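You operate a simulated robot arm through the tools that you are given. There is no shell and no other tool.

You are at the controls of a simulated robot arm. One attempt, no reset.

TASK
Get the juice tank running: lid shut, dial at 2, pulp stirred.
Fine: strainer out on the cooler end of the bench, switch on; crank till the dark layer is gone; other controls stay.
Where things are to end (x, y in the base frame): steel strainer within 60 mm of [800, 350].

The check looks at the end state, three seconds after you hand in, the way a careful person would. Anything else that was tipped, shoved, dropped, spilled or broken makes it a failure. Lids that push on must go on centred and level and be pressed home; caps that screw on are set level and turned clockwise until they are tight.

THE ROBOT
A 7-joint arm with a three-finger gripper, fixed in place. Base frame: the origin is at the foot of the arm, x ahead of it, y to its left, z up; the work surface is at about z = 800. Units: mm, rad, N and s.
Its first joint turns from -2.897 to 2.897 rad. Payload 2.69 kg.
The tool frame sits at the grasp point between the pads (the TCP): z along the fingers, y along the line on which they close. The tips reach 30 mm beyond it. The gripper opens to 128 mm. The gripper's body begins 117 mm behind the TCP.
Orientation is that of the tool frame in the base frame, as a unit quaternion [w, x, y, z]. With the fingers straight down and closing along the base's y, the tool's x points along the base's -x, its y along +y and its z along -z.

THE INTERFACE
- The arm moves only by the tool move_arm. Its arguments are lists of equal length, an entry for each row: "delta_pos": the shift along the tool's x, y, z in units of 300 mm (1.0 is 300 mm), a list of three; "delta_rot": the turn, a rotation vector about the tool's x, y, z in units of 90 degrees (1.0 is 90 degrees), a list of three; "fingers": the opening, from 0 (shut) to 1 (fully open). In form: {"delta_pos": [[tx, ty, tz], ...], "delta_rot": [[rx, ry, rz], ...], "fingers": [fingers, ...]}. A call has 1 to 20 rows; each row is the pose to reach, as a shift and turn from the pose commanded when the call began, along the tool's axes at that moment. A call with a number of a shift or a turn outside -1 to 1 is refused whole. Each row takes 0.2 s and may step no farther than 50 mm and 0.15 rad from the row before; otherwise, or with a gripper value out of range, the whole call is refused. A pose out of reach is approached as far as the arm can. The call stops where the force on the tool passes 90 N (or 10 N more than at its start, if that is more) or the arm is blocked; 0.2 s more then pass. The fingers move at their own pace and stop on an object; they squeeze with about 40 N. The grip force told is the motor's: it shows also when the fingers shut on nothing. Time passes only in rows, and 0.2 s behind the last, so rows that repeat a pose let the fingers close. The reply holds the time, the measured pose of the TCP, the force on the tool along the base axes, the opening and the grip force, in the units named above and with some noise, with the torque about the TCP (base axes, N m) and any sound that the robot's microphone picked up.
- Cameras (640 x 400 px; columns grow to the right, rows downward): "scene" is fixed at [399.7, 501, 1786.9]; the picture's right is [-0.93, -0.38, 0.00], its down [0.27, -0.66, -0.70] and it looks along [0.26, -0.65, 0.71] (base axes); focal length 214 px, centre (320, 200). "wrist" rides on the gripper at [58, 54, -131] in the tool frame; the picture's right is [-0.68, 0.74, 0.00], its down [-0.62, -0.57, -0.55] and it looks along [-0.40, -0.37, 0.84] (tool axes); focal length 234 px, centre (320, 200). There is no depth. A picture from a camera that has moved, and an enlarged one, comes with that camera's place and axes in the base frame and with its lens.
- get_image(camera): a new picture of that camera. No time passes.
- slide_trunk(by): slides the trunk up (or, below 0, down) by that many mm; the arm rides with it, the base frame stays. It gives what a move gives, with no picture.
- close_up(camera, box): a new picture of the part [left, top, right, bottom] of that camera's present view, enlarged. No time passes.
- hand_in(): hands the job in; it is judged then, once.

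Places have to be worked out from the pictures, the camera data and where the tool is seen. Open the gripper and draw the arm clear of the work before you hand the job in, unless the task says otherwise.

The tools are called after "Emit:" as a command line: name --argument value ..., lists and objects as JSON in quotes. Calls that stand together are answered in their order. move_arm: Moves the arm, as the interface text tells. Its arguments: {"type":"object","properties":{"delta_pos":{"type":"array","items":{"type":"array","items":{"type":"number"}}},"delta_rot":{"type":"array","items":{"type":"array","items":{"type":"number"}}},"fingers":{"type":"array","items":{"type":"number"}}},"required":["delta_pos","delta_rot","fingers"]} The other tools are called the same way: slide_trunk (by) slides the trunk up or down; get_image (camera) takes a picture; close_up (camera, box) takes an enlarged picture of a part of a camera's view; hand_in () hands the job in.

At the start:

```text
clock: 0.0
eef_pos: [517.2, -251.2, 1626.9]
orientation: [0.0, 0.0, 1.0, 0.0]
force: [0.1, -0.3, 0.3]
moment: [0.02, 0.01, -0.03]
grip_width: 128.2
gripper_force: 0.0
trunk travel left (down, up): [-275.0, 75.0]
```

scene: 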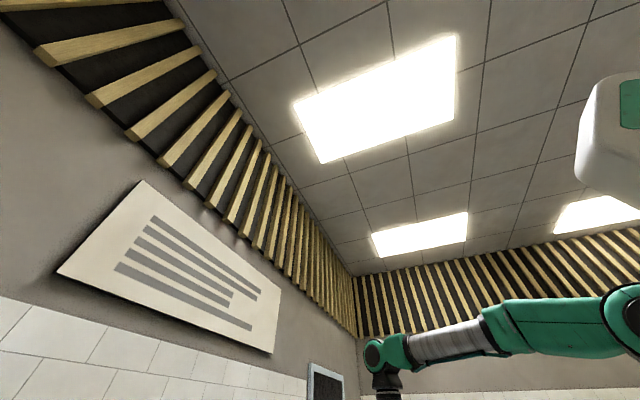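
wrist: 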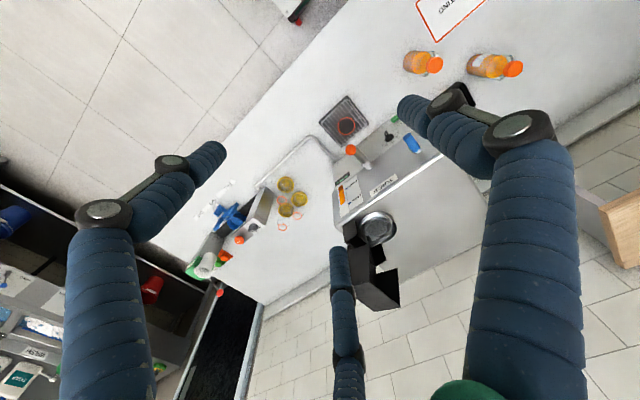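

The scene camera looks at the ceiling, so only the wrist camera is useful. I enlarge the part of its view that shows the bench.

Emit:
close_up --camera "wrist" --box '[300, 80, 460, 260]'

Emit:
close_up --camera "wrist" --box '[160, 120, 340, 300]'

Emit:
get_image --camera "scene"

```text
2.22 times, centred on (380, 170) of wrist
camera zoom: at [458.2, -197.2, 1757.6], right [0.68, 0.74, 0.0], down [0.62, -0.57, 0.55], along [0.4, -0.37, -0.84], focal length 520 px, centre (187, 267)
```

zoom: 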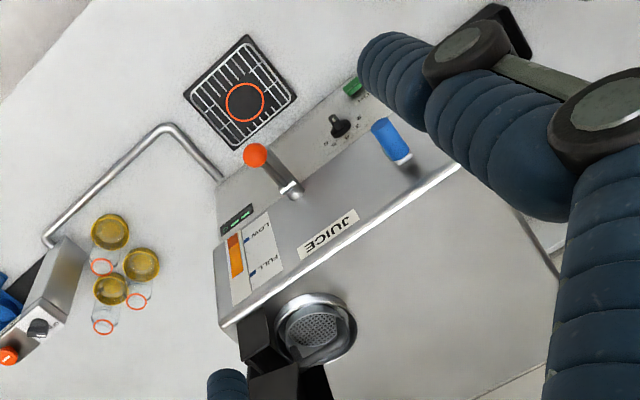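

```text
2.22 times, centred on (250, 210) of wrist
camera zoom: at [458.2, -197.2, 1757.6], right [0.68, 0.74, 0.0], down [0.62, -0.57, 0.55], along [0.4, -0.37, -0.84], focal length 520 px, centre (476, 178)
```

zoom: 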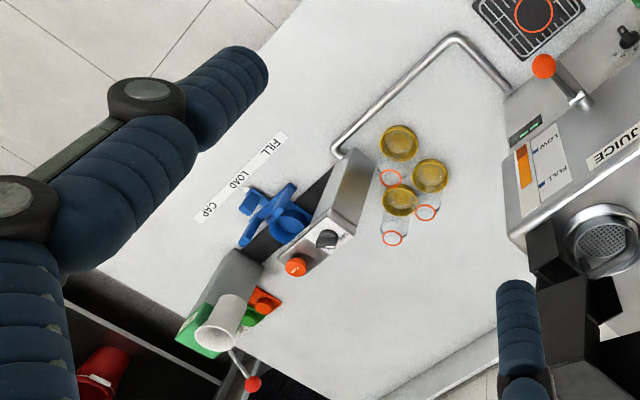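

```text
taken
```

scene: 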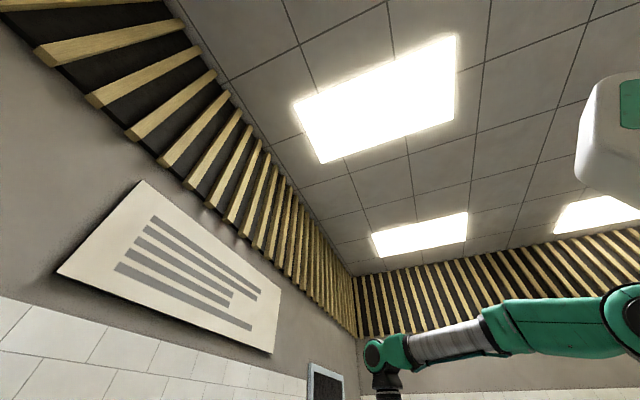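

The tank (JUICE) looks to be at about x 800–1000, y −300, with its panel facing the arm. I lower the hand straight down by 200 mm to get a better view.

Emit:
move_arm --delta_pos '[[0.05, 0, 0.15], [0.1, 0, 0.3], [0.15, 0, 0.45], [0.2, 0, 0.6], [0.2, 0, 0.7]]' --delta_rot '[[0, 0, 0], [0, 0, 0], [0, 0, 0], [0, 0, 0], [0, 0, 0]]' --fingers '[1, 1, 1, 1, 1]'

Emit:
get_image --camera "wrist"

```text
clock: 1.2
eef_pos: [457.6, -250.8, 1416.3]
orientation: [0.001, 0.0, 1.0, 0.0]
force: [0.4, 0.3, -0.5]
moment: [0.0, -0.02, -0.02]
grip_width: 127.7
gripper_force: 0.1
trunk travel left (down, up): [-275.0, 75.0]
```

```text
taken
camera wrist: at [397.2, -197.8, 1547.5], right [0.68, 0.74, 0.0], down [0.62, -0.57, 0.55], along [0.4, -0.37, -0.84], focal length 234 px, centre (320, 200)
```

wrist: 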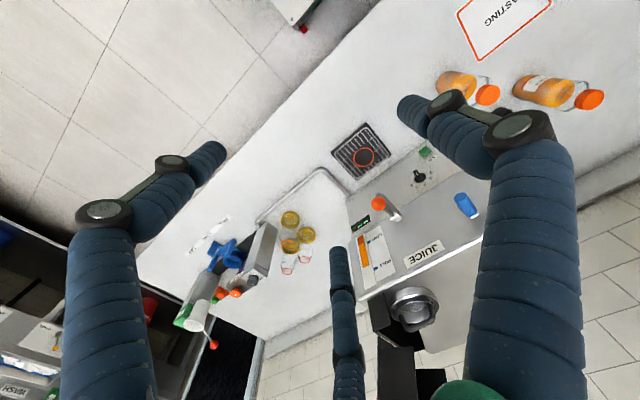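

Triangulating gives the JUICE label at about (808, −281, 1198) and the strainer at about (898, −376, 1240), so the tank is tall. I zoom in on its parts.

Emit:
close_up --camera "wrist" --box '[330, 120, 490, 220]'

Emit:
close_up --camera "wrist" --box '[340, 220, 500, 320]'

Emit:
close_up --camera "wrist" --box '[340, 300, 500, 400]'

Emit:
close_up --camera "wrist" --box '[440, 0, 640, 125]'

Emit:
close_up --camera "wrist" --box '[160, 200, 320, 300]'

```text
4.00 times, centred on (410, 170) of wrist
camera zoom: at [397.2, -197.8, 1547.5], right [0.68, 0.74, 0.0], down [0.62, -0.57, 0.55], along [0.4, -0.37, -0.84], focal length 937 px, centre (-40, 320)
```

zoom: 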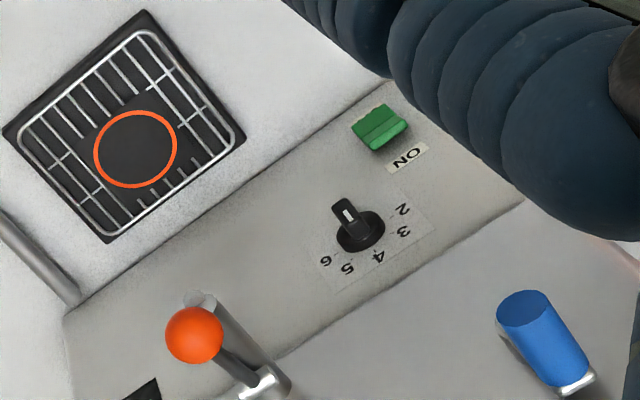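

```text
4.00 times, centred on (420, 270) of wrist
camera zoom: at [397.2, -197.8, 1547.5], right [0.68, 0.74, 0.0], down [0.62, -0.57, 0.55], along [0.4, -0.37, -0.84], focal length 937 px, centre (-80, -80)
```

zoom: 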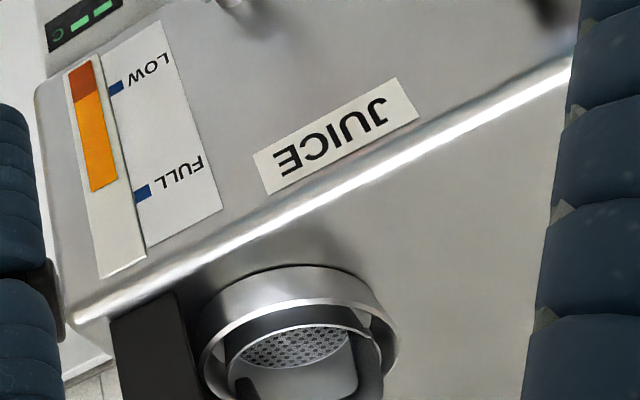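

```text
4.00 times, centred on (420, 350) of wrist
camera zoom: at [397.2, -197.8, 1547.5], right [0.68, 0.74, 0.0], down [0.62, -0.57, 0.55], along [0.4, -0.37, -0.84], focal length 937 px, centre (-80, -400)
```

zoom: 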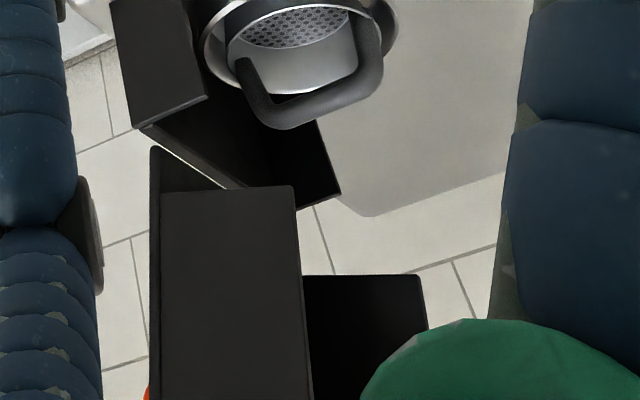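

```text
3.20 times, centred on (540, 62) of wrist
camera zoom: at [397.2, -197.8, 1547.5], right [0.68, 0.74, 0.0], down [0.62, -0.57, 0.55], along [0.4, -0.37, -0.84], focal length 749 px, centre (-384, 640)
```

zoom: 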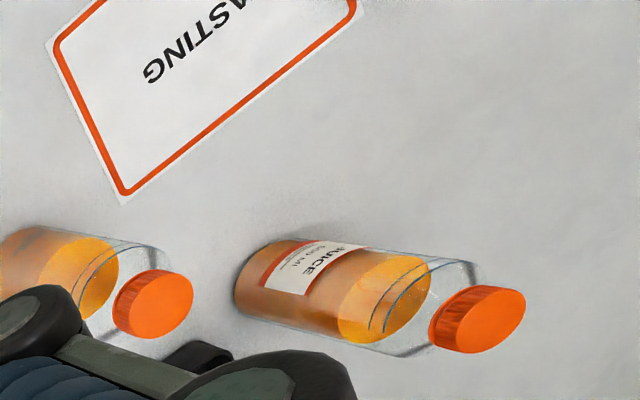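

```text
4.00 times, centred on (240, 250) of wrist
camera zoom: at [397.2, -197.8, 1547.5], right [0.68, 0.74, 0.0], down [0.62, -0.57, 0.55], along [0.4, -0.37, -0.84], focal length 937 px, centre (640, 0)
```

zoom: 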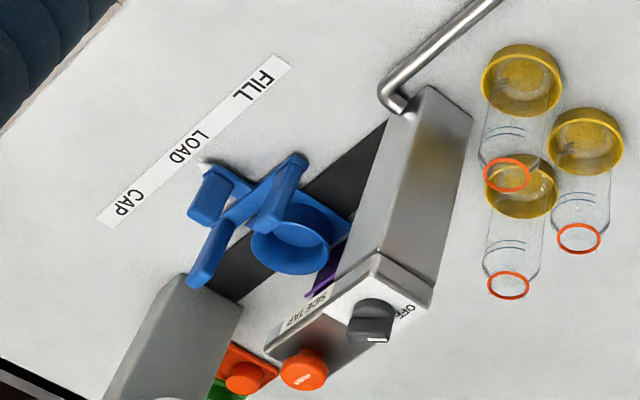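

The panel carries a green ON switch, a dial, a tap lever and a blue crank knob; the gauge has a dark layer at its bottom, and the strainer has a bail handle. Next I look at the tank top from above to find the lid.

Emit:
move_arm --delta_pos '[[-0.107, 0.056, -0.058], [-0.213, 0.112, -0.116], [-0.32, 0.168, -0.173], [-0.427, 0.225, -0.231], [-0.533, 0.281, -0.289], [-0.64, 0.337, -0.347]]' --delta_rot '[[0, 0, 0], [0, 0, 0], [0, 0, 0], [0, 0, 0], [0, 0, 0], [0, 0, 0]]' --fingers '[1, 1, 1, 1, 1, 1]'

Emit:
get_image --camera "wrist"

Emit:
close_up --camera "wrist" --box '[220, 120, 420, 245]'

```text
clock: 2.6
eef_pos: [651.5, -150.3, 1519.1]
orientation: [-0.001, 0.0, 1.0, 0.0]
force: [-0.3, -0.3, -0.2]
moment: [-0.02, 0.02, 0.04]
grip_width: 128.0
gripper_force: 0.1
trunk travel left (down, up): [-275.0, 75.0]
```

```text
taken
camera wrist: at [590.8, -96.7, 1650.7], right [0.68, 0.74, 0.0], down [0.62, -0.57, 0.55], along [0.4, -0.37, -0.84], focal length 234 px, centre (320, 200)
```

wrist: 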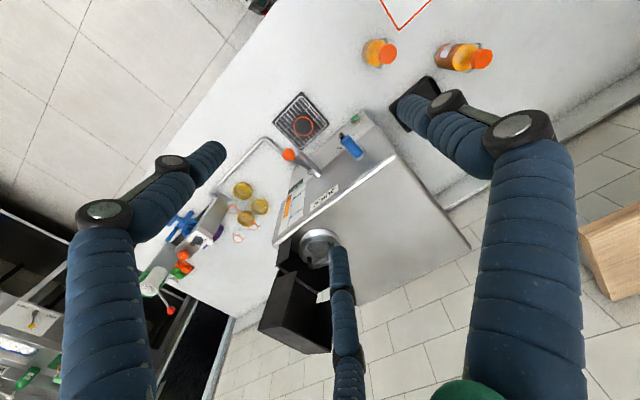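

```text
3.20 times, centred on (320, 182) of wrist
camera zoom: at [590.8, -96.7, 1650.7], right [0.68, 0.74, 0.0], down [0.62, -0.57, 0.55], along [0.4, -0.37, -0.84], focal length 749 px, centre (320, 256)
```

zoom: 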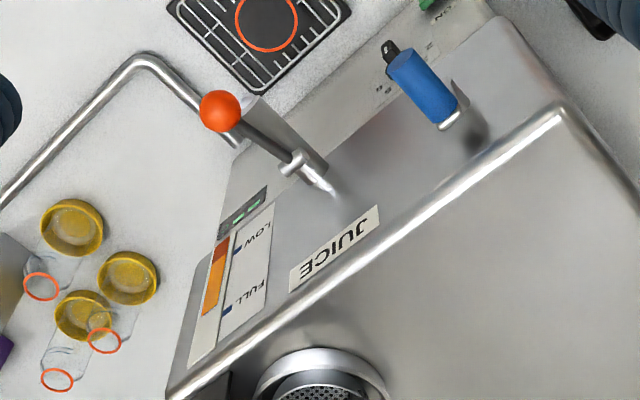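

The hand's own finger hides the hatch, so I shift the hand further over the tank.

Emit:
move_arm --delta_pos '[[-0.1, -0.1, -0.04], [-0.2, -0.2, -0.08], [-0.3, -0.33, -0.13]]' --delta_rot '[[0, 0, 0], [0, 0, 0], [0, 0, 0]]' --fingers '[1, 1, 1]'

Emit:
get_image --camera "wrist"

Emit:
close_up --camera "wrist" --box '[220, 160, 380, 260]'

Emit:
close_up --camera "wrist" --box '[180, 60, 380, 185]'

```text
refused: row 3 steps farther than a row can; nothing moved
```

```text
taken
camera wrist: at [590.8, -96.7, 1650.7], right [0.68, 0.74, 0.0], down [0.62, -0.57, 0.55], along [0.4, -0.37, -0.84], focal length 234 px, centre (320, 200)
```

wrist: 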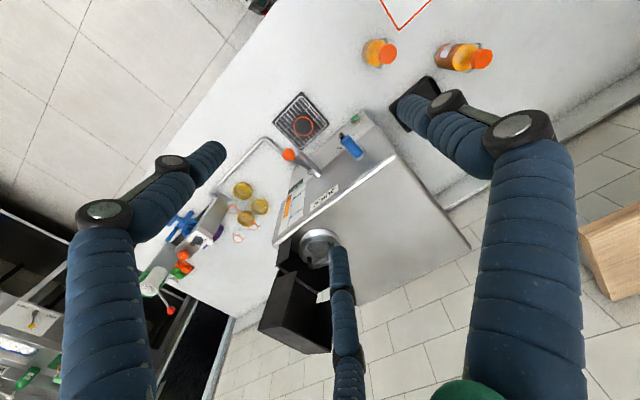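

```text
4.00 times, centred on (300, 210) of wrist
camera zoom: at [590.8, -96.7, 1650.7], right [0.68, 0.74, 0.0], down [0.62, -0.57, 0.55], along [0.4, -0.37, -0.84], focal length 937 px, centre (400, 160)
```

zoom: 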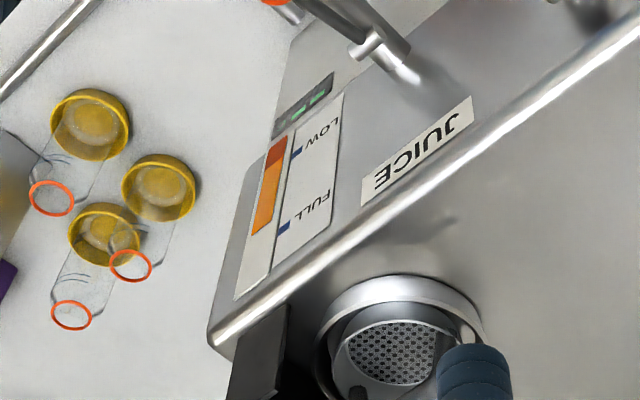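

```text
3.20 times, centred on (280, 122) of wrist
camera zoom: at [590.8, -96.7, 1650.7], right [0.68, 0.74, 0.0], down [0.62, -0.57, 0.55], along [0.4, -0.37, -0.84], focal length 749 px, centre (448, 448)
```

zoom: 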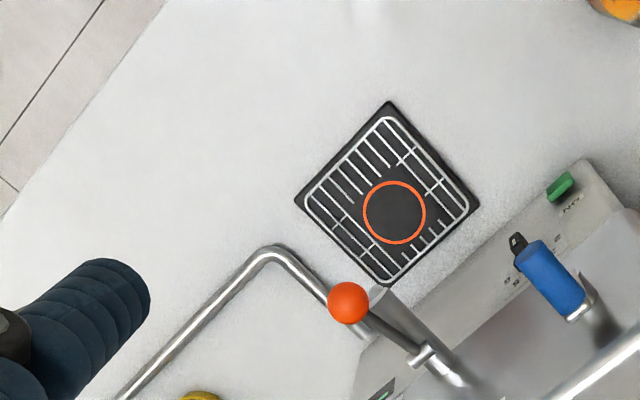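

That move was refused because row 3 stepped too far. I repeat it in smaller steps.

Emit:
move_arm --delta_pos '[[-0.08, -0.08, -0.03], [-0.16, -0.17, -0.06], [-0.23, -0.25, -0.1], [-0.3, -0.33, -0.13]]' --delta_rot '[[0, 0, 0], [0, 0, 0], [0, 0, 0], [0, 0, 0]]' --fingers '[1, 1, 1, 1]'

Emit:
get_image --camera "wrist"

Emit:
close_up --camera "wrist" --box '[240, 120, 400, 220]'

Emit:
close_up --camera "wrist" --box '[200, 180, 360, 280]'

```text
clock: 3.6
eef_pos: [740.4, -249.0, 1556.7]
orientation: [-0.001, 0.0, 1.0, 0.0]
force: [0.9, 0.6, -0.9]
moment: [0.04, 0.1, -0.01]
grip_width: 128.0
gripper_force: 0.1
trunk travel left (down, up): [-275.0, 75.0]
```

```text
taken
camera wrist: at [682.1, -196.1, 1688.7], right [0.68, 0.74, 0.0], down [0.62, -0.57, 0.55], along [0.4, -0.37, -0.84], focal length 234 px, centre (320, 200)
```

wrist: 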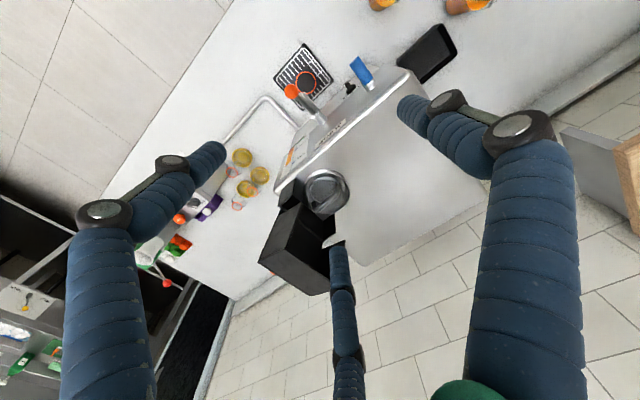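

```text
4.00 times, centred on (320, 170) of wrist
camera zoom: at [682.1, -196.1, 1688.7], right [0.68, 0.74, 0.0], down [0.62, -0.57, 0.55], along [0.4, -0.37, -0.84], focal length 937 px, centre (320, 320)
```

zoom: 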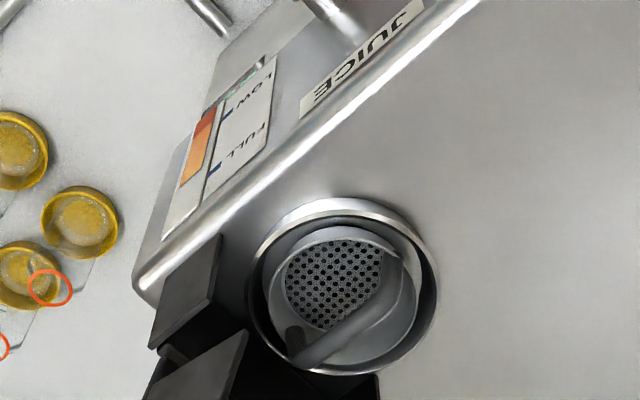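

```text
4.00 times, centred on (280, 230) of wrist
camera zoom: at [682.1, -196.1, 1688.7], right [0.68, 0.74, 0.0], down [0.62, -0.57, 0.55], along [0.4, -0.37, -0.84], focal length 937 px, centre (480, 80)
```

zoom: 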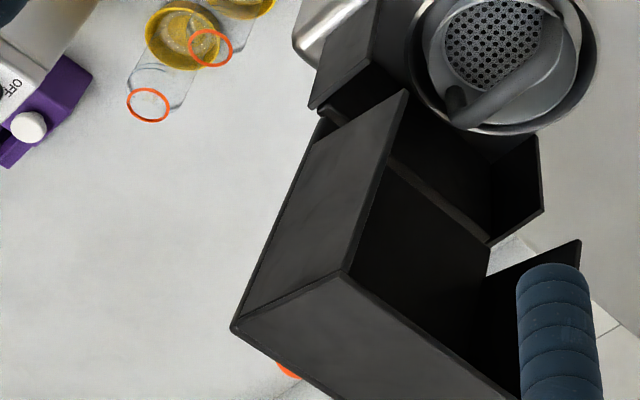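

The lid seems to be the black hooded box, hinged open on the −y side of the hopper. I turn the hand by 90° and move to the −y side to see it from there.

Emit:
move_arm --delta_pos '[[0.018, -0.091, 0.023], [0.036, -0.182, 0.047], [0.055, -0.273, 0.07], [0.073, -0.364, 0.093], [0.091, -0.455, 0.117], [0.109, -0.545, 0.14], [0.127, -0.636, 0.164], [0.145, -0.727, 0.187], [0.164, -0.818, 0.21], [0.182, -0.909, 0.234], [0.2, -1.0, 0.257]]' --delta_rot '[[0, 0, -0.0909], [0, 0, -0.1818], [0, 0, -0.2727], [0, 0, -0.3636], [0, 0, -0.4545], [0, 0, -0.5454], [0, 0, -0.6363], [0, 0, -0.7272], [0, 0, -0.8181], [0, 0, -0.909], [0, 0, -1.0]]' --fingers '[1, 1, 1, 1, 1, 1, 1, 1, 1, 1, 1]'

Emit:
get_image --camera "wrist"

Emit:
close_up --camera "wrist" --box '[200, 180, 400, 305]'

```text
clock: 6.0
eef_pos: [679.9, -550.2, 1482.4]
orientation: [0.0, 0.708, -0.706, 0.001]
force: [0.4, -0.7, 1.3]
moment: [0.05, 0.01, 0.04]
grip_width: 127.9
gripper_force: 0.1
trunk travel left (down, up): [-275.0, 75.0]
```

```text
taken
camera wrist: at [625.0, -608.6, 1613.2], right [-0.74, 0.67, 0.0], down [0.56, 0.62, 0.55], along [0.37, 0.41, -0.84], focal length 234 px, centre (320, 200)
```

wrist: 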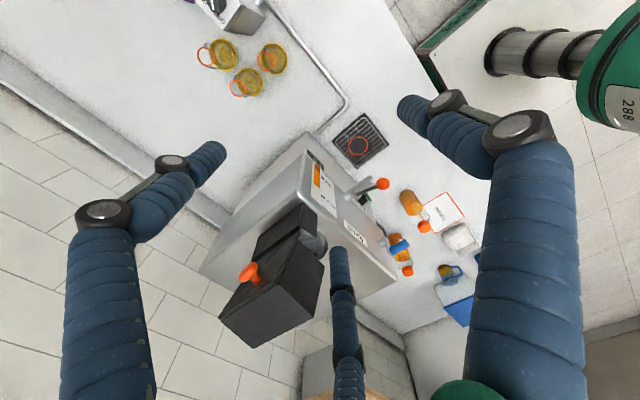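

```text
3.20 times, centred on (300, 242) of wrist
camera zoom: at [625.0, -608.6, 1613.2], right [-0.74, 0.67, 0.0], down [0.56, 0.62, 0.55], along [0.37, 0.41, -0.84], focal length 749 px, centre (384, 64)
```

zoom: 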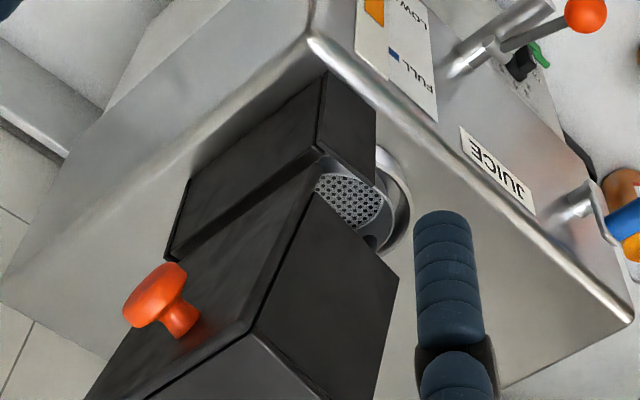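

The lid is a black hood with an orange knob, leaning open to the −y side. The hand looks three-fingered in the picture, which doesn't match the text, so I close it in free air to see how the fingers really move.

Emit:
move_arm --delta_pos '[[0, 0, 0], [0, 0, 0], [0, 0, 0]]' --delta_rot '[[0, 0, 0], [0, 0, 0], [0, 0, 0]]' --fingers '[0.1, 0.1, 0.1]'

Emit:
get_image --camera "wrist"

```text
clock: 6.8
eef_pos: [680.1, -549.3, 1483.2]
orientation: [-0.001, 0.707, -0.707, -0.001]
force: [0.4, 0.3, 0.8]
moment: [-0.05, -0.01, -0.01]
grip_width: 12.6
gripper_force: 0.1
trunk travel left (down, up): [-275.0, 75.0]
```

```text
taken
camera wrist: at [624.8, -607.5, 1614.0], right [-0.74, 0.68, 0.0], down [0.57, 0.62, 0.55], along [0.37, 0.4, -0.84], focal length 234 px, centre (320, 200)
```

wrist: 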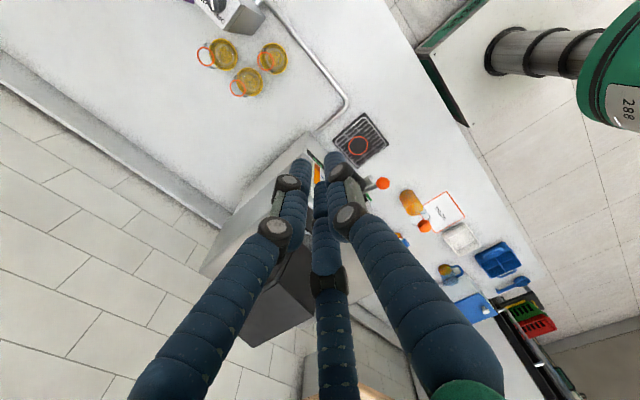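

The hand closes visually as three fingers onto the TCP. From earlier views I judge the dial at (789, −195, 987), the switch at (805, −142, 871), the tap ball at (697, −298, 1118) and the crank grip at (759, −165, 1189), on a vertical front face at x ≈ 805. I turn the wrist further so I can tilt it and look at the front.

Emit:
move_arm --delta_pos '[[-0.09, 0.055, 0.01], [-0.18, 0.109, 0.02], [-0.272, 0.164, 0.03], [-0.363, 0.218, 0.04], [-0.453, 0.273, 0.05], [-0.544, 0.327, 0.06], [-0.634, 0.382, 0.07], [-0.725, 0.436, 0.08], [-0.816, 0.491, 0.09], [-0.906, 0.545, 0.1], [-0.997, 0.6, 0.11]]' --delta_rot '[[0, 0, -0.0909], [0, 0, -0.1818], [0, 0, -0.2727], [0, 0, -0.3636], [0, 0, -0.4545], [0, 0, -0.5454], [0, 0, -0.6363], [0, 0, -0.7272], [0, 0, -0.8181], [0, 0, -0.909], [0, 0, -1.0]]' --fingers '[1, 1, 1, 1, 1, 1, 1, 1, 1, 1, 1]'

Emit:
get_image --camera "wrist"

```text
clock: 9.2
eef_pos: [532.8, -89.2, 1411.7]
orientation: [0.072, 0.994, -0.082, 0.008]
force: [0.7, 3.0, -0.4]
moment: [-0.28, 0.01, 0.01]
grip_width: 128.0
gripper_force: 0.0
out of reach, approached as far as the arm can: row 6, 7, 8, 9, 10, 11
trunk travel left (down, up): [-275.0, 75.0]
```

```text
taken
camera wrist: at [580.2, -131.9, 1549.9], right [-0.79, -0.61, 0.09], down [-0.52, 0.73, 0.45], along [-0.34, 0.31, -0.89], focal length 234 px, centre (320, 200)
```

wrist: 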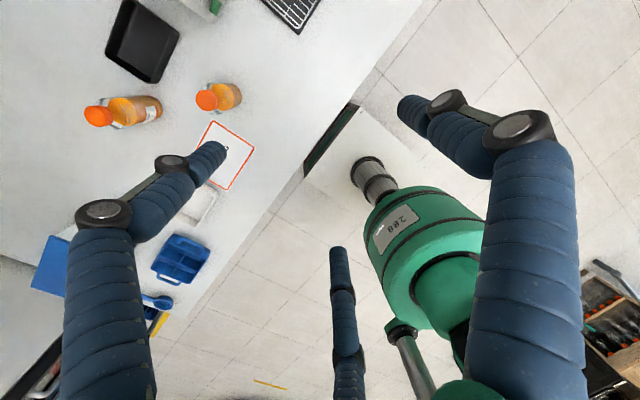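

The turn hit a joint limit and stopped short. A null move will show which pose now counts as commanded.

Emit:
move_arm --delta_pos '[[0, 0, 0]]' --delta_rot '[[0, 0, 0]]' --fingers '[1]'

```text
clock: 9.6
eef_pos: [535.1, -95.7, 1408.4]
orientation: [0.07, 0.994, -0.083, 0.003]
force: [1.1, -1.7, -0.2]
moment: [0.17, 0.12, -0.01]
grip_width: 127.9
gripper_force: 0.0
trunk travel left (down, up): [-275.0, 75.0]
```

The commanded pose is where the arm stopped. I unwind the wrist towards the original yaw.

Emit:
move_arm --delta_pos '[[-0.008, 0.052, 0.007], [-0.016, 0.103, 0.014], [-0.025, 0.155, 0.021], [-0.033, 0.206, 0.028], [-0.041, 0.258, 0.035], [-0.049, 0.31, 0.042], [-0.057, 0.361, 0.049], [-0.066, 0.413, 0.056], [-0.074, 0.464, 0.063], [-0.082, 0.516, 0.07]]' --delta_rot '[[0.0066, -0.0072, 0.0893], [0.0131, -0.0143, 0.1785], [0.0197, -0.0215, 0.2678], [0.0262, -0.0286, 0.357], [0.0328, -0.0358, 0.4463], [0.0394, -0.0429, 0.5355], [0.0459, -0.0501, 0.6248], [0.0525, -0.0572, 0.714], [0.059, -0.0644, 0.8033], [0.0656, -0.0715, 0.8925]]' --fingers '[1, 1, 1, 1, 1, 1, 1, 1, 1, 1]'

```text
clock: 11.8
eef_pos: [484.2, -248.5, 1410.0]
orientation: [0.0, -0.706, 0.708, -0.003]
force: [-1.2, 0.0, 0.7]
moment: [-0.03, -0.03, -0.01]
grip_width: 128.0
gripper_force: 0.0
trunk travel left (down, up): [-275.0, 75.0]
```

Now I tilt the hand forward 45° and come down in front of the tank to look at its front face.

Emit:
move_arm --delta_pos '[[-0.019, -0.027, 0.081], [-0.038, -0.053, 0.161], [-0.057, -0.08, 0.242], [-0.076, -0.107, 0.322], [-0.095, -0.133, 0.403], [-0.114, -0.16, 0.484], [-0.133, -0.187, 0.564], [-0.152, -0.213, 0.645], [-0.171, -0.24, 0.725], [-0.19, -0.267, 0.806], [-0.209, -0.293, 0.886], [-0.228, -0.32, 0.967]]' --delta_rot '[[0.0326, -0.0326, 0.0786], [0.0652, -0.0652, 0.1573], [0.0977, -0.0977, 0.2359], [0.1303, -0.1303, 0.3146], [0.1629, -0.1629, 0.3932], [0.1955, -0.1955, 0.4719], [0.228, -0.228, 0.5505], [0.2606, -0.2606, 0.6291], [0.2932, -0.2932, 0.7078], [0.3258, -0.3258, 0.7864], [0.3583, -0.3583, 0.8651], [0.3909, -0.3909, 0.9437]]' --fingers '[1, 1, 1, 1, 1, 1, 1, 1, 1, 1, 1, 1]'

Emit:
get_image --camera "wrist"

Emit:
close_up --camera "wrist" --box '[220, 120, 420, 245]'

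```text
clock: 14.4
eef_pos: [581.4, -179.0, 1122.7]
orientation: [0.386, 0.0, 0.923, 0.0]
force: [-0.2, -0.4, 0.7]
moment: [-0.03, -0.04, 0.01]
grip_width: 128.1
gripper_force: 0.1
trunk travel left (down, up): [-275.0, 75.0]
```

```text
taken
camera wrist: at [446.4, -124.6, 1172.2], right [0.48, 0.74, 0.48], down [0.04, -0.56, 0.82], along [0.88, -0.37, -0.3], focal length 234 px, centre (320, 200)
```

wrist: 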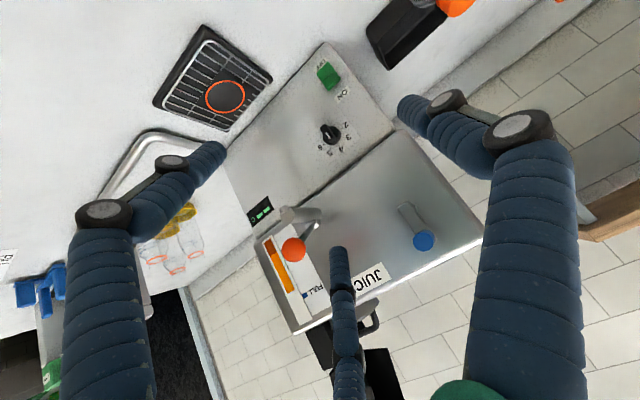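

```text
3.20 times, centred on (320, 182) of wrist
camera zoom: at [446.4, -124.6, 1172.2], right [0.48, 0.74, 0.48], down [0.04, -0.56, 0.82], along [0.88, -0.37, -0.3], focal length 749 px, centre (320, 256)
```

zoom: 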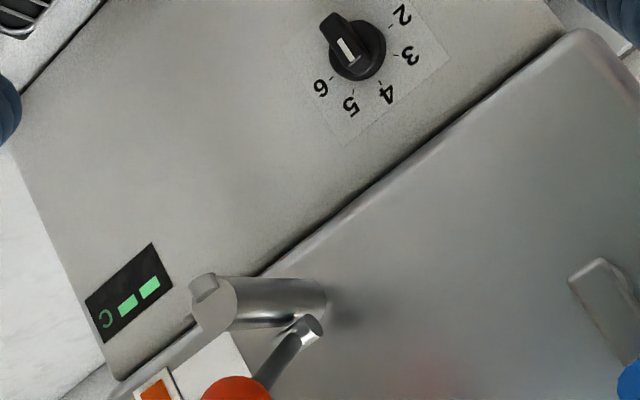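

I zoom in on the dial, the switch, the gauge and the crank.

Emit:
close_up --camera "wrist" --box '[290, 50, 370, 100]'

Emit:
close_up --camera "wrist" --box '[300, 105, 380, 155]'

Emit:
close_up --camera "wrist" --box '[240, 190, 400, 290]'

Emit:
close_up --camera "wrist" --box '[360, 180, 480, 255]'

Emit:
close_up --camera "wrist" --box '[240, 260, 440, 385]'

```text
8.00 times, centred on (330, 75) of wrist
camera zoom: at [446.4, -124.6, 1172.2], right [0.48, 0.74, 0.48], down [0.04, -0.56, 0.82], along [0.88, -0.37, -0.3], focal length 1873 px, centre (240, 1200)
```

zoom: 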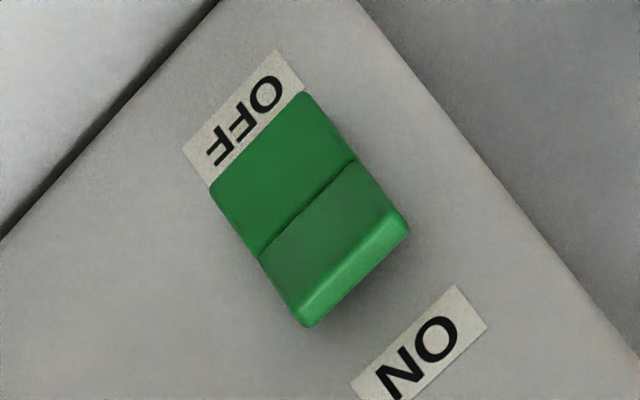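

```text
8.00 times, centred on (340, 130) of wrist
camera zoom: at [446.4, -124.6, 1172.2], right [0.48, 0.74, 0.48], down [0.04, -0.56, 0.82], along [0.88, -0.37, -0.3], focal length 1873 px, centre (160, 760)
```

zoom: 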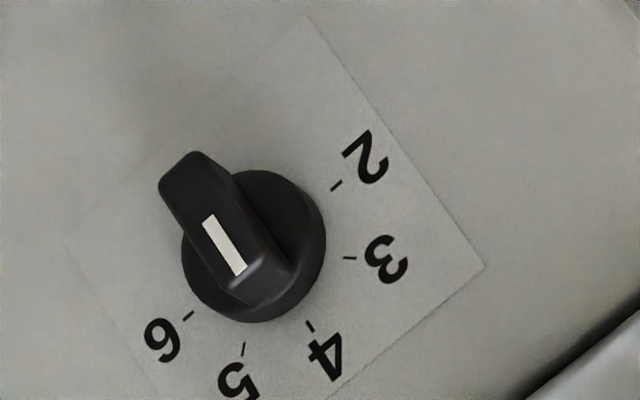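

```text
4.00 times, centred on (320, 240) of wrist
camera zoom: at [446.4, -124.6, 1172.2], right [0.48, 0.74, 0.48], down [0.04, -0.56, 0.82], along [0.88, -0.37, -0.3], focal length 937 px, centre (320, 40)
```

zoom: 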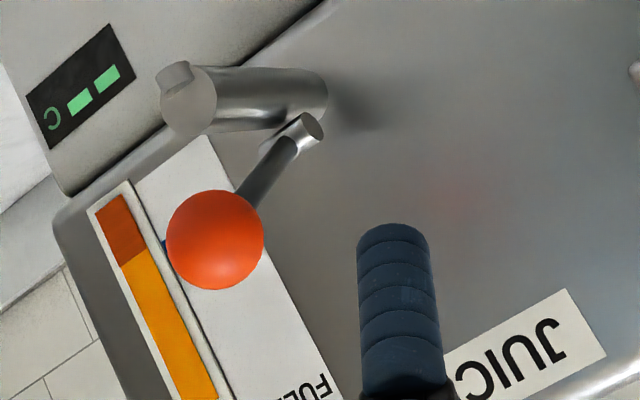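

```text
5.33 times, centred on (420, 218) of wrist
camera zoom: at [446.4, -124.6, 1172.2], right [0.48, 0.74, 0.48], down [0.04, -0.56, 0.82], along [0.88, -0.37, -0.3], focal length 1249 px, centre (-213, 107)
```

zoom: 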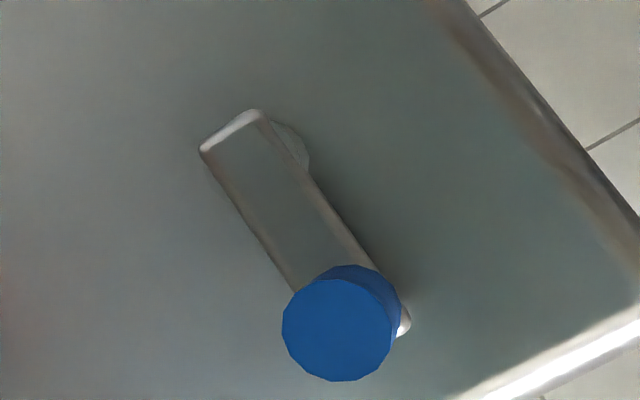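

```text
3.20 times, centred on (340, 322) of wrist
camera zoom: at [446.4, -124.6, 1172.2], right [0.48, 0.74, 0.48], down [0.04, -0.56, 0.82], along [0.88, -0.37, -0.3], focal length 749 px, centre (256, -192)
```

zoom: 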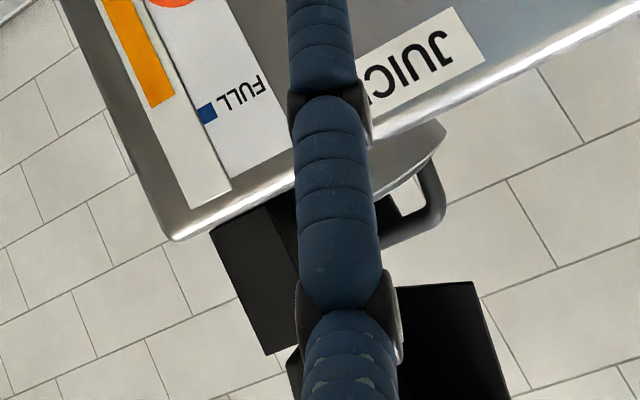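

The rocker is at OFF with its ON half raised. The dial pointer is at 4 (straight up) with 45° steps and 2 to the left, so it needs a quarter turn anticlockwise. The crank arm points up, with its hub near (785, −160, 1145). The strainer bail crossbar lies along y at about (885, −366, 1281). I go back up, tool down with yaw +90°, to check the reach over the strainer.

Emit:
move_arm --delta_pos '[[-0.072, -0.02, -0.057], [-0.144, -0.04, -0.113], [-0.216, -0.059, -0.17], [-0.288, -0.079, -0.226], [-0.36, -0.099, -0.283], [-0.432, -0.119, -0.34], [-0.503, -0.138, -0.396], [-0.575, -0.158, -0.453], [-0.647, -0.178, -0.509], [-0.719, -0.198, -0.566], [-0.791, -0.217, -0.622], [-0.863, -0.237, -0.679]]' --delta_rot '[[-0.0326, 0.0326, -0.0786], [-0.0652, 0.0652, -0.1573], [-0.0977, 0.0977, -0.2359], [-0.1303, 0.1303, -0.3146], [-0.1629, 0.1629, -0.3932], [-0.1955, 0.1955, -0.4719], [-0.228, 0.228, -0.5505], [-0.2606, 0.2606, -0.6291], [-0.2932, 0.2932, -0.7078], [-0.3258, 0.3258, -0.7864], [-0.3583, 0.3583, -0.8651], [-0.3909, 0.3909, -0.9437]]' --fingers '[0.5, 0.5, 0.5, 0.5, 0.5, 0.5, 0.5, 0.5, 0.5, 0.5, 0.5, 0.5]'

Emit:
get_image --camera "wrist"

```text
clock: 17.0
eef_pos: [618.9, -251.0, 1448.1]
orientation: [0.0, 0.708, -0.707, 0.002]
force: [0.0, -1.1, -0.2]
moment: [-0.03, 0.02, -0.01]
grip_width: 64.1
gripper_force: 0.0
trunk travel left (down, up): [-275.0, 75.0]
```

```text
taken
camera wrist: at [565.0, -309.2, 1578.9], right [-0.74, 0.68, 0.0], down [0.56, 0.62, 0.55], along [0.37, 0.4, -0.84], focal length 234 px, centre (320, 200)
```

wrist: 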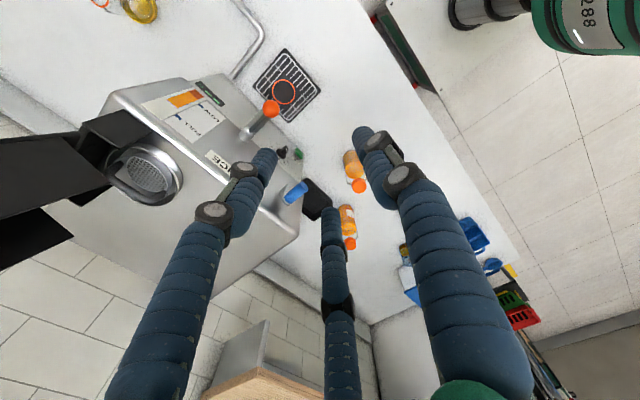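

The strainer and hinge are now in plain view, so I zoom in on them.

Emit:
close_up --camera "wrist" --box '[60, 120, 220, 220]'

Emit:
close_up --camera "wrist" --box '[0, 90, 240, 240]'

Emit:
close_up --camera "wrist" --box '[320, 130, 560, 340]'

```text
4.00 times, centred on (140, 170) of wrist
camera zoom: at [565.0, -309.2, 1578.9], right [-0.74, 0.68, 0.0], down [0.56, 0.62, 0.55], along [0.37, 0.4, -0.84], focal length 937 px, centre (1040, 320)
```

zoom: 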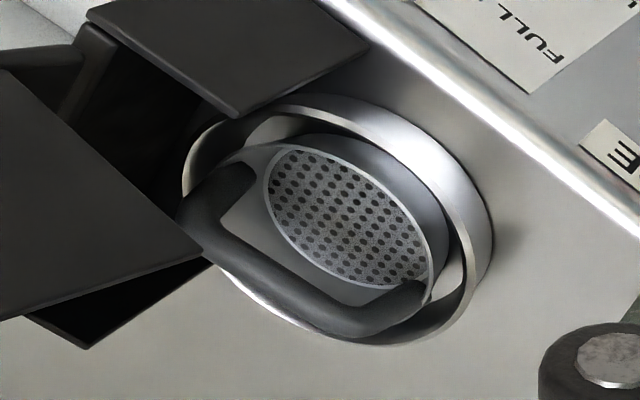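

```text
2.67 times, centred on (120, 165) of wrist
camera zoom: at [565.0, -309.2, 1578.9], right [-0.74, 0.68, 0.0], down [0.56, 0.62, 0.55], along [0.37, 0.4, -0.84], focal length 624 px, centre (853, 293)
```

zoom: 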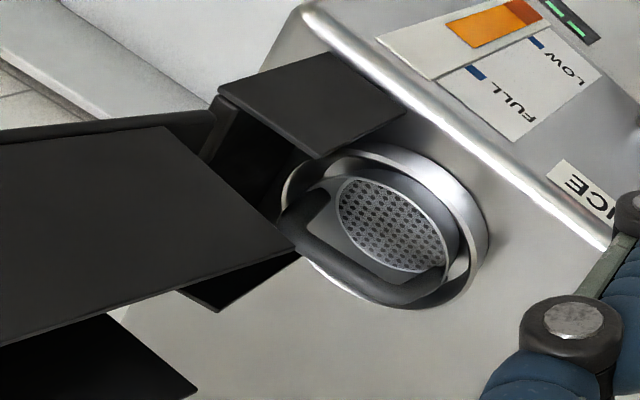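

```text
1.90 times, centred on (440, 235) of wrist
camera zoom: at [565.0, -309.2, 1578.9], right [-0.74, 0.68, 0.0], down [0.56, 0.62, 0.55], along [0.37, 0.4, -0.84], focal length 446 px, centre (91, 133)
```

zoom: 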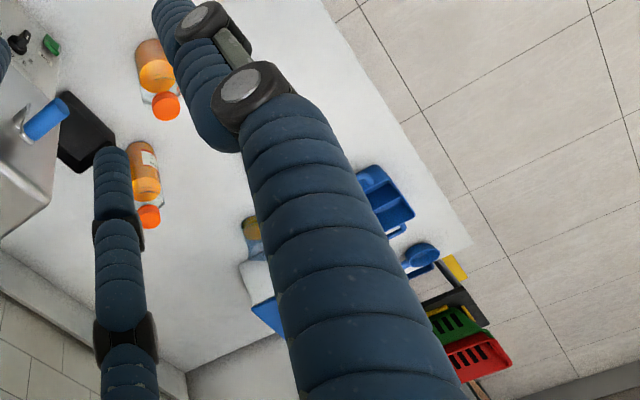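

Emit:
close_up --camera "wrist" --box '[98, 150, 178, 200]'

```text
8.00 times, centred on (138, 175) of wrist
camera zoom: at [565.0, -309.2, 1578.9], right [-0.74, 0.68, 0.0], down [0.56, 0.62, 0.55], along [0.37, 0.4, -0.84], focal length 1873 px, centre (1776, 400)
```

zoom: 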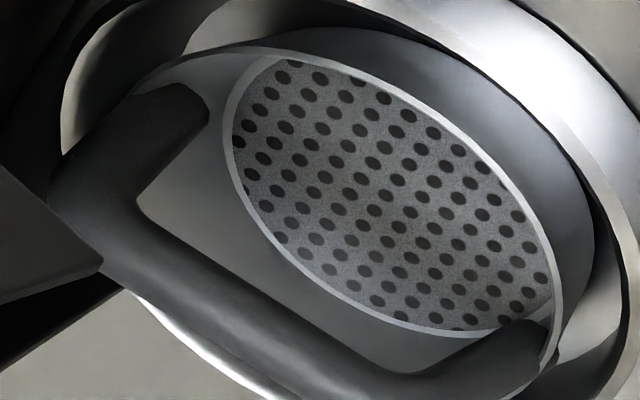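

The bail bar runs along y at (887, −370, 1281). I work the lid out as a hood about 62 deep and 100 tall, opened past vertical, with its lower rim at y ≈ −375, z ≈ 1345, close above the strainer. I need to see into the hood, so I look with the 45° tilt from the +y side.

Emit:
move_arm --delta_pos '[[0.009, -0.032, 0.008], [0.018, -0.064, 0.017], [0.028, -0.096, 0.025], [0.037, -0.128, 0.033], [0.046, -0.16, 0.042], [0.055, -0.192, 0.05], [0.064, -0.223, 0.058], [0.073, -0.255, 0.067], [0.083, -0.287, 0.075], [0.092, -0.319, 0.083], [0.101, -0.351, 0.092], [0.11, -0.383, 0.1]]' --delta_rot '[[0.0326, -0.0326, 0.0786], [0.0652, -0.0652, 0.1573], [0.0977, -0.0977, 0.2359], [0.1303, -0.1303, 0.3146], [0.1629, -0.1629, 0.3932], [0.1955, -0.1955, 0.4719], [0.228, -0.228, 0.5505], [0.2606, -0.2606, 0.6291], [0.2932, -0.2932, 0.7078], [0.3258, -0.3258, 0.7864], [0.3583, -0.3583, 0.8651], [0.3909, -0.3909, 0.9437]]' --fingers '[0.5, 0.5, 0.5, 0.5, 0.5, 0.5, 0.5, 0.5, 0.5, 0.5, 0.5, 0.5]'

Emit:
get_image --camera "wrist"

Emit:
close_up --camera "wrist" --box '[200, 120, 400, 245]'

```text
clock: 19.6
eef_pos: [733.5, -282.9, 1417.7]
orientation: [0.385, 0.002, 0.923, -0.002]
force: [0.1, 0.6, -0.3]
moment: [0.0, 0.02, 0.03]
grip_width: 63.9
gripper_force: 0.0
trunk travel left (down, up): [-275.0, 75.0]
```

```text
taken
camera wrist: at [598.8, -229.0, 1468.8], right [0.48, 0.74, 0.48], down [0.04, -0.56, 0.82], along [0.88, -0.37, -0.3], focal length 234 px, centre (320, 200)
```

wrist: 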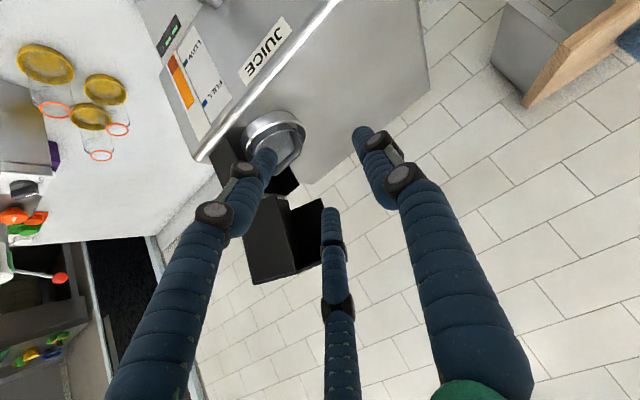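

```text
3.20 times, centred on (300, 182) of wrist
camera zoom: at [598.8, -229.0, 1468.8], right [0.48, 0.74, 0.48], down [0.04, -0.56, 0.82], along [0.88, -0.37, -0.3], focal length 749 px, centre (384, 256)
```

zoom: 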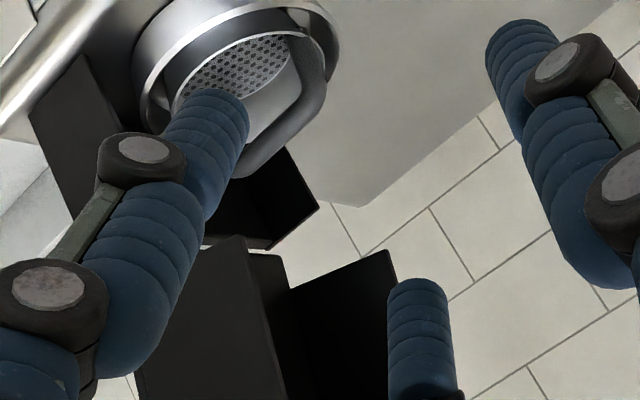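

Emit:
close_up --camera "wrist" --box '[230, 170, 350, 245]'

Emit:
close_up --camera "wrist" --box '[230, 220, 350, 295]'

```text
5.33 times, centred on (290, 208) of wrist
camera zoom: at [598.8, -229.0, 1468.8], right [0.48, 0.74, 0.48], down [0.04, -0.56, 0.82], along [0.88, -0.37, -0.3], focal length 1249 px, centre (480, 160)
```

zoom: 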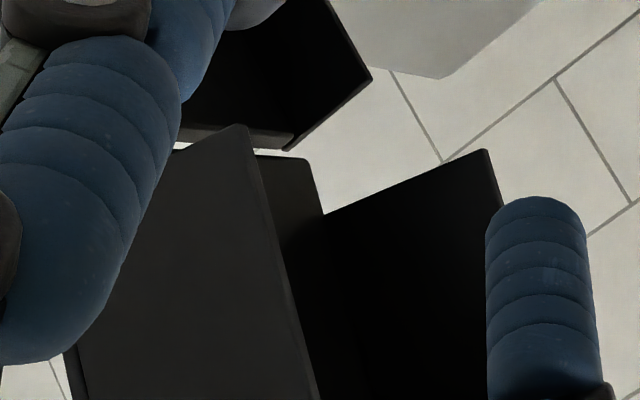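

```text
5.33 times, centred on (290, 258) of wrist
camera zoom: at [598.8, -229.0, 1468.8], right [0.48, 0.74, 0.48], down [0.04, -0.56, 0.82], along [0.88, -0.37, -0.3], focal length 1249 px, centre (480, -107)
```

zoom: 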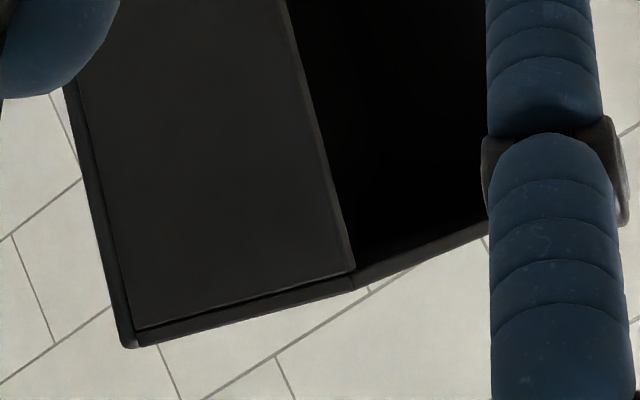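

The hood is open at its hinge side, with side walls at x ≈ 828 and 951, so the strainer can be lifted straight up between them by about 100 mm and then moved +y. I turn back to tool-down, yaw +90°, near the tank top.

Emit:
move_arm --delta_pos '[[-0.021, 0, -0.003], [-0.043, 0, -0.006], [-0.064, 0, -0.009], [-0.085, 0, -0.012], [-0.107, 0, -0.015], [-0.128, 0, -0.018], [-0.149, 0, -0.022], [-0.171, 0, -0.025], [-0.192, 0, -0.028], [-0.213, 0, -0.031], [-0.235, 0, -0.034], [-0.256, 0.01, -0.037]]' --delta_rot '[[-0.0326, 0.0326, -0.0786], [-0.0652, 0.0652, -0.1573], [-0.0977, 0.0977, -0.2359], [-0.1303, 0.1303, -0.3146], [-0.1629, 0.1629, -0.3932], [-0.1955, 0.1955, -0.4719], [-0.228, 0.228, -0.5505], [-0.2606, 0.2606, -0.6291], [-0.2932, 0.2932, -0.7078], [-0.3258, 0.3258, -0.7864], [-0.3583, 0.3583, -0.8651], [-0.3909, 0.3909, -0.9437]]' --fingers '[0.5, 0.5, 0.5, 0.5, 0.5, 0.5, 0.5, 0.5, 0.5, 0.5, 0.5, 0.5]'

Emit:
move_arm --delta_pos '[[-0.0, -0.12, 0], [0.06, -0.24, 0.06], [0.12, -0.36, 0.12], [0.17, -0.36, 0.18]]' --delta_rot '[[0, 0, 0], [0, 0, 0], [0, 0, 0], [0, 0, 0]]' --fingers '[0.4, 0.4, 0.4, 0.4]'

Emit:
get_image --camera "wrist"

```text
clock: 22.2
eef_pos: [781.0, -280.1, 1479.9]
orientation: [0.0, 0.707, -0.707, 0.003]
force: [-0.1, 0.0, 0.7]
moment: [-0.04, 0.01, 0.01]
grip_width: 64.1
gripper_force: 0.1
trunk travel left (down, up): [-275.0, 75.0]
```

```text
clock: 23.2
eef_pos: [889.8, -330.0, 1426.3]
orientation: [0.001, -0.707, 0.707, -0.002]
force: [0.1, 0.6, -0.1]
moment: [-0.03, 0.06, -0.04]
grip_width: 51.1
gripper_force: 0.0
trunk travel left (down, up): [-275.0, 75.0]
```

```text
taken
camera wrist: at [834.9, -387.7, 1557.5], right [-0.74, 0.68, 0.0], down [0.56, 0.62, 0.55], along [0.37, 0.4, -0.84], focal length 234 px, centre (320, 200)
```

wrist: 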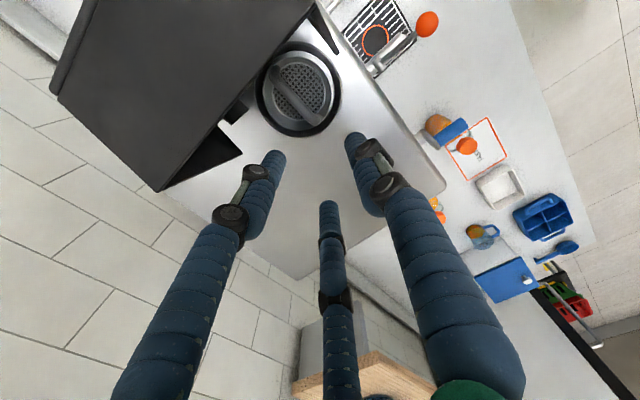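

The reach over the strainer is fine. I zoom in on the strainer and on the target area at (800, 350), which projects to about pixel (454, 206).

Emit:
close_up --camera "wrist" --box '[260, 50, 340, 140]'

Emit:
close_up --camera "wrist" --box '[400, 100, 600, 310]'

```text
4.44 times, centred on (300, 95) of wrist
camera zoom: at [834.9, -387.7, 1557.5], right [-0.74, 0.68, 0.0], down [0.56, 0.62, 0.55], along [0.37, 0.4, -0.84], focal length 1041 px, centre (409, 667)
```

zoom: 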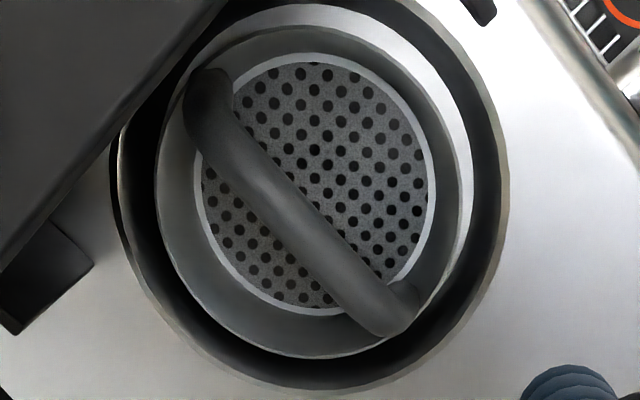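

```text
1.90 times, centred on (500, 205) of wrist
camera zoom: at [834.9, -387.7, 1557.5], right [-0.74, 0.68, 0.0], down [0.56, 0.62, 0.55], along [0.37, 0.4, -0.84], focal length 446 px, centre (-23, 190)
```

zoom: 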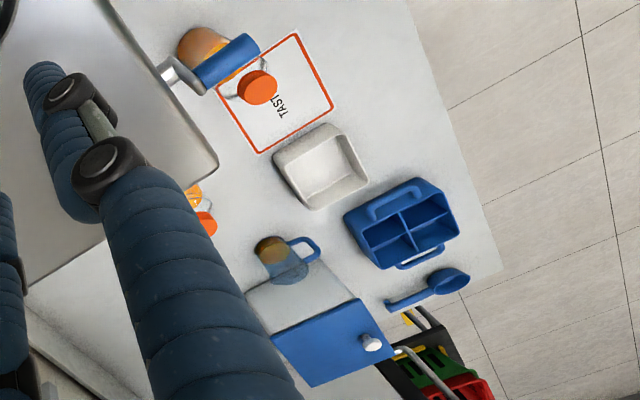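

I refine the bail bar to x = 887, y −403 to −341, z ≈ 1281. I move to (887, −360) and go down to z ≈ 1291 around it, fingers about 51 mm apart.

Emit:
move_arm --delta_pos '[[0.05, 0.005, 0.05], [0.1, 0.009, 0.12], [0.1, 0.009, 0.2], [0.1, 0.009, 0.28], [0.1, 0.009, 0.36], [0.1, 0.009, 0.41], [0.1, 0.009, 0.45]]' --delta_rot '[[0, 0, 0], [0, 0, 0], [0, 0, 0], [0, 0, 0], [0, 0, 0], [0, 0, 0], [0, 0, 0]]' --fingers '[0.4, 0.4, 0.4, 0.4, 0.4, 0.4, 0.4]'

Emit:
get_image --camera "wrist"

Emit:
close_up --camera "wrist" --box '[240, 120, 400, 220]'

```text
clock: 24.7
eef_pos: [891.0, -361.9, 1322.1]
orientation: [-0.007, 0.708, -0.706, 0.017]
force: [-4.2, 5.5, 24.9]
moment: [-1.66, 0.46, -0.11]
grip_width: 50.1
gripper_force: 0.0
trunk travel left (down, up): [-275.0, 75.0]
stopped in row 7: the force on the tool passed its limit at 98 N (the readings are from after the stop); the commanded pose is now the measured one
```

```text
taken
camera wrist: at [831.3, -418.9, 1453.8], right [-0.74, 0.67, -0.03], down [0.55, 0.62, 0.56], along [0.4, 0.39, -0.83], focal length 234 px, centre (320, 200)
```

wrist: 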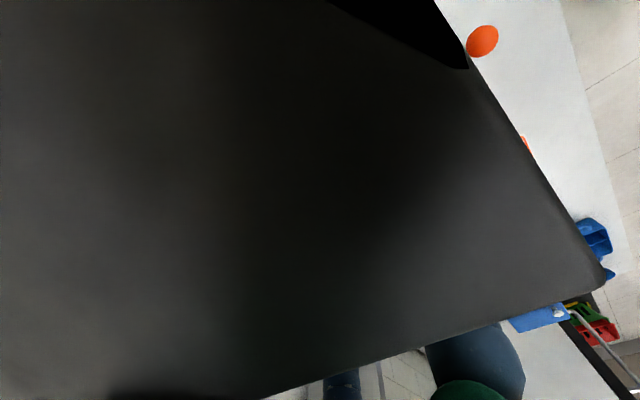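

```text
4.00 times, centred on (320, 170) of wrist
camera zoom: at [831.3, -418.9, 1453.8], right [-0.74, 0.67, -0.03], down [0.55, 0.62, 0.56], along [0.4, 0.39, -0.83], focal length 937 px, centre (320, 320)
```

zoom: 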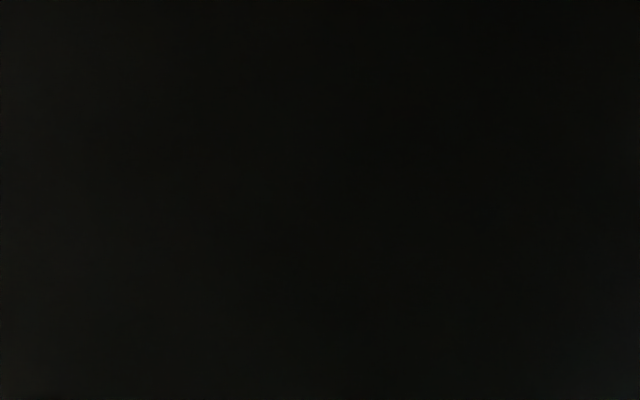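

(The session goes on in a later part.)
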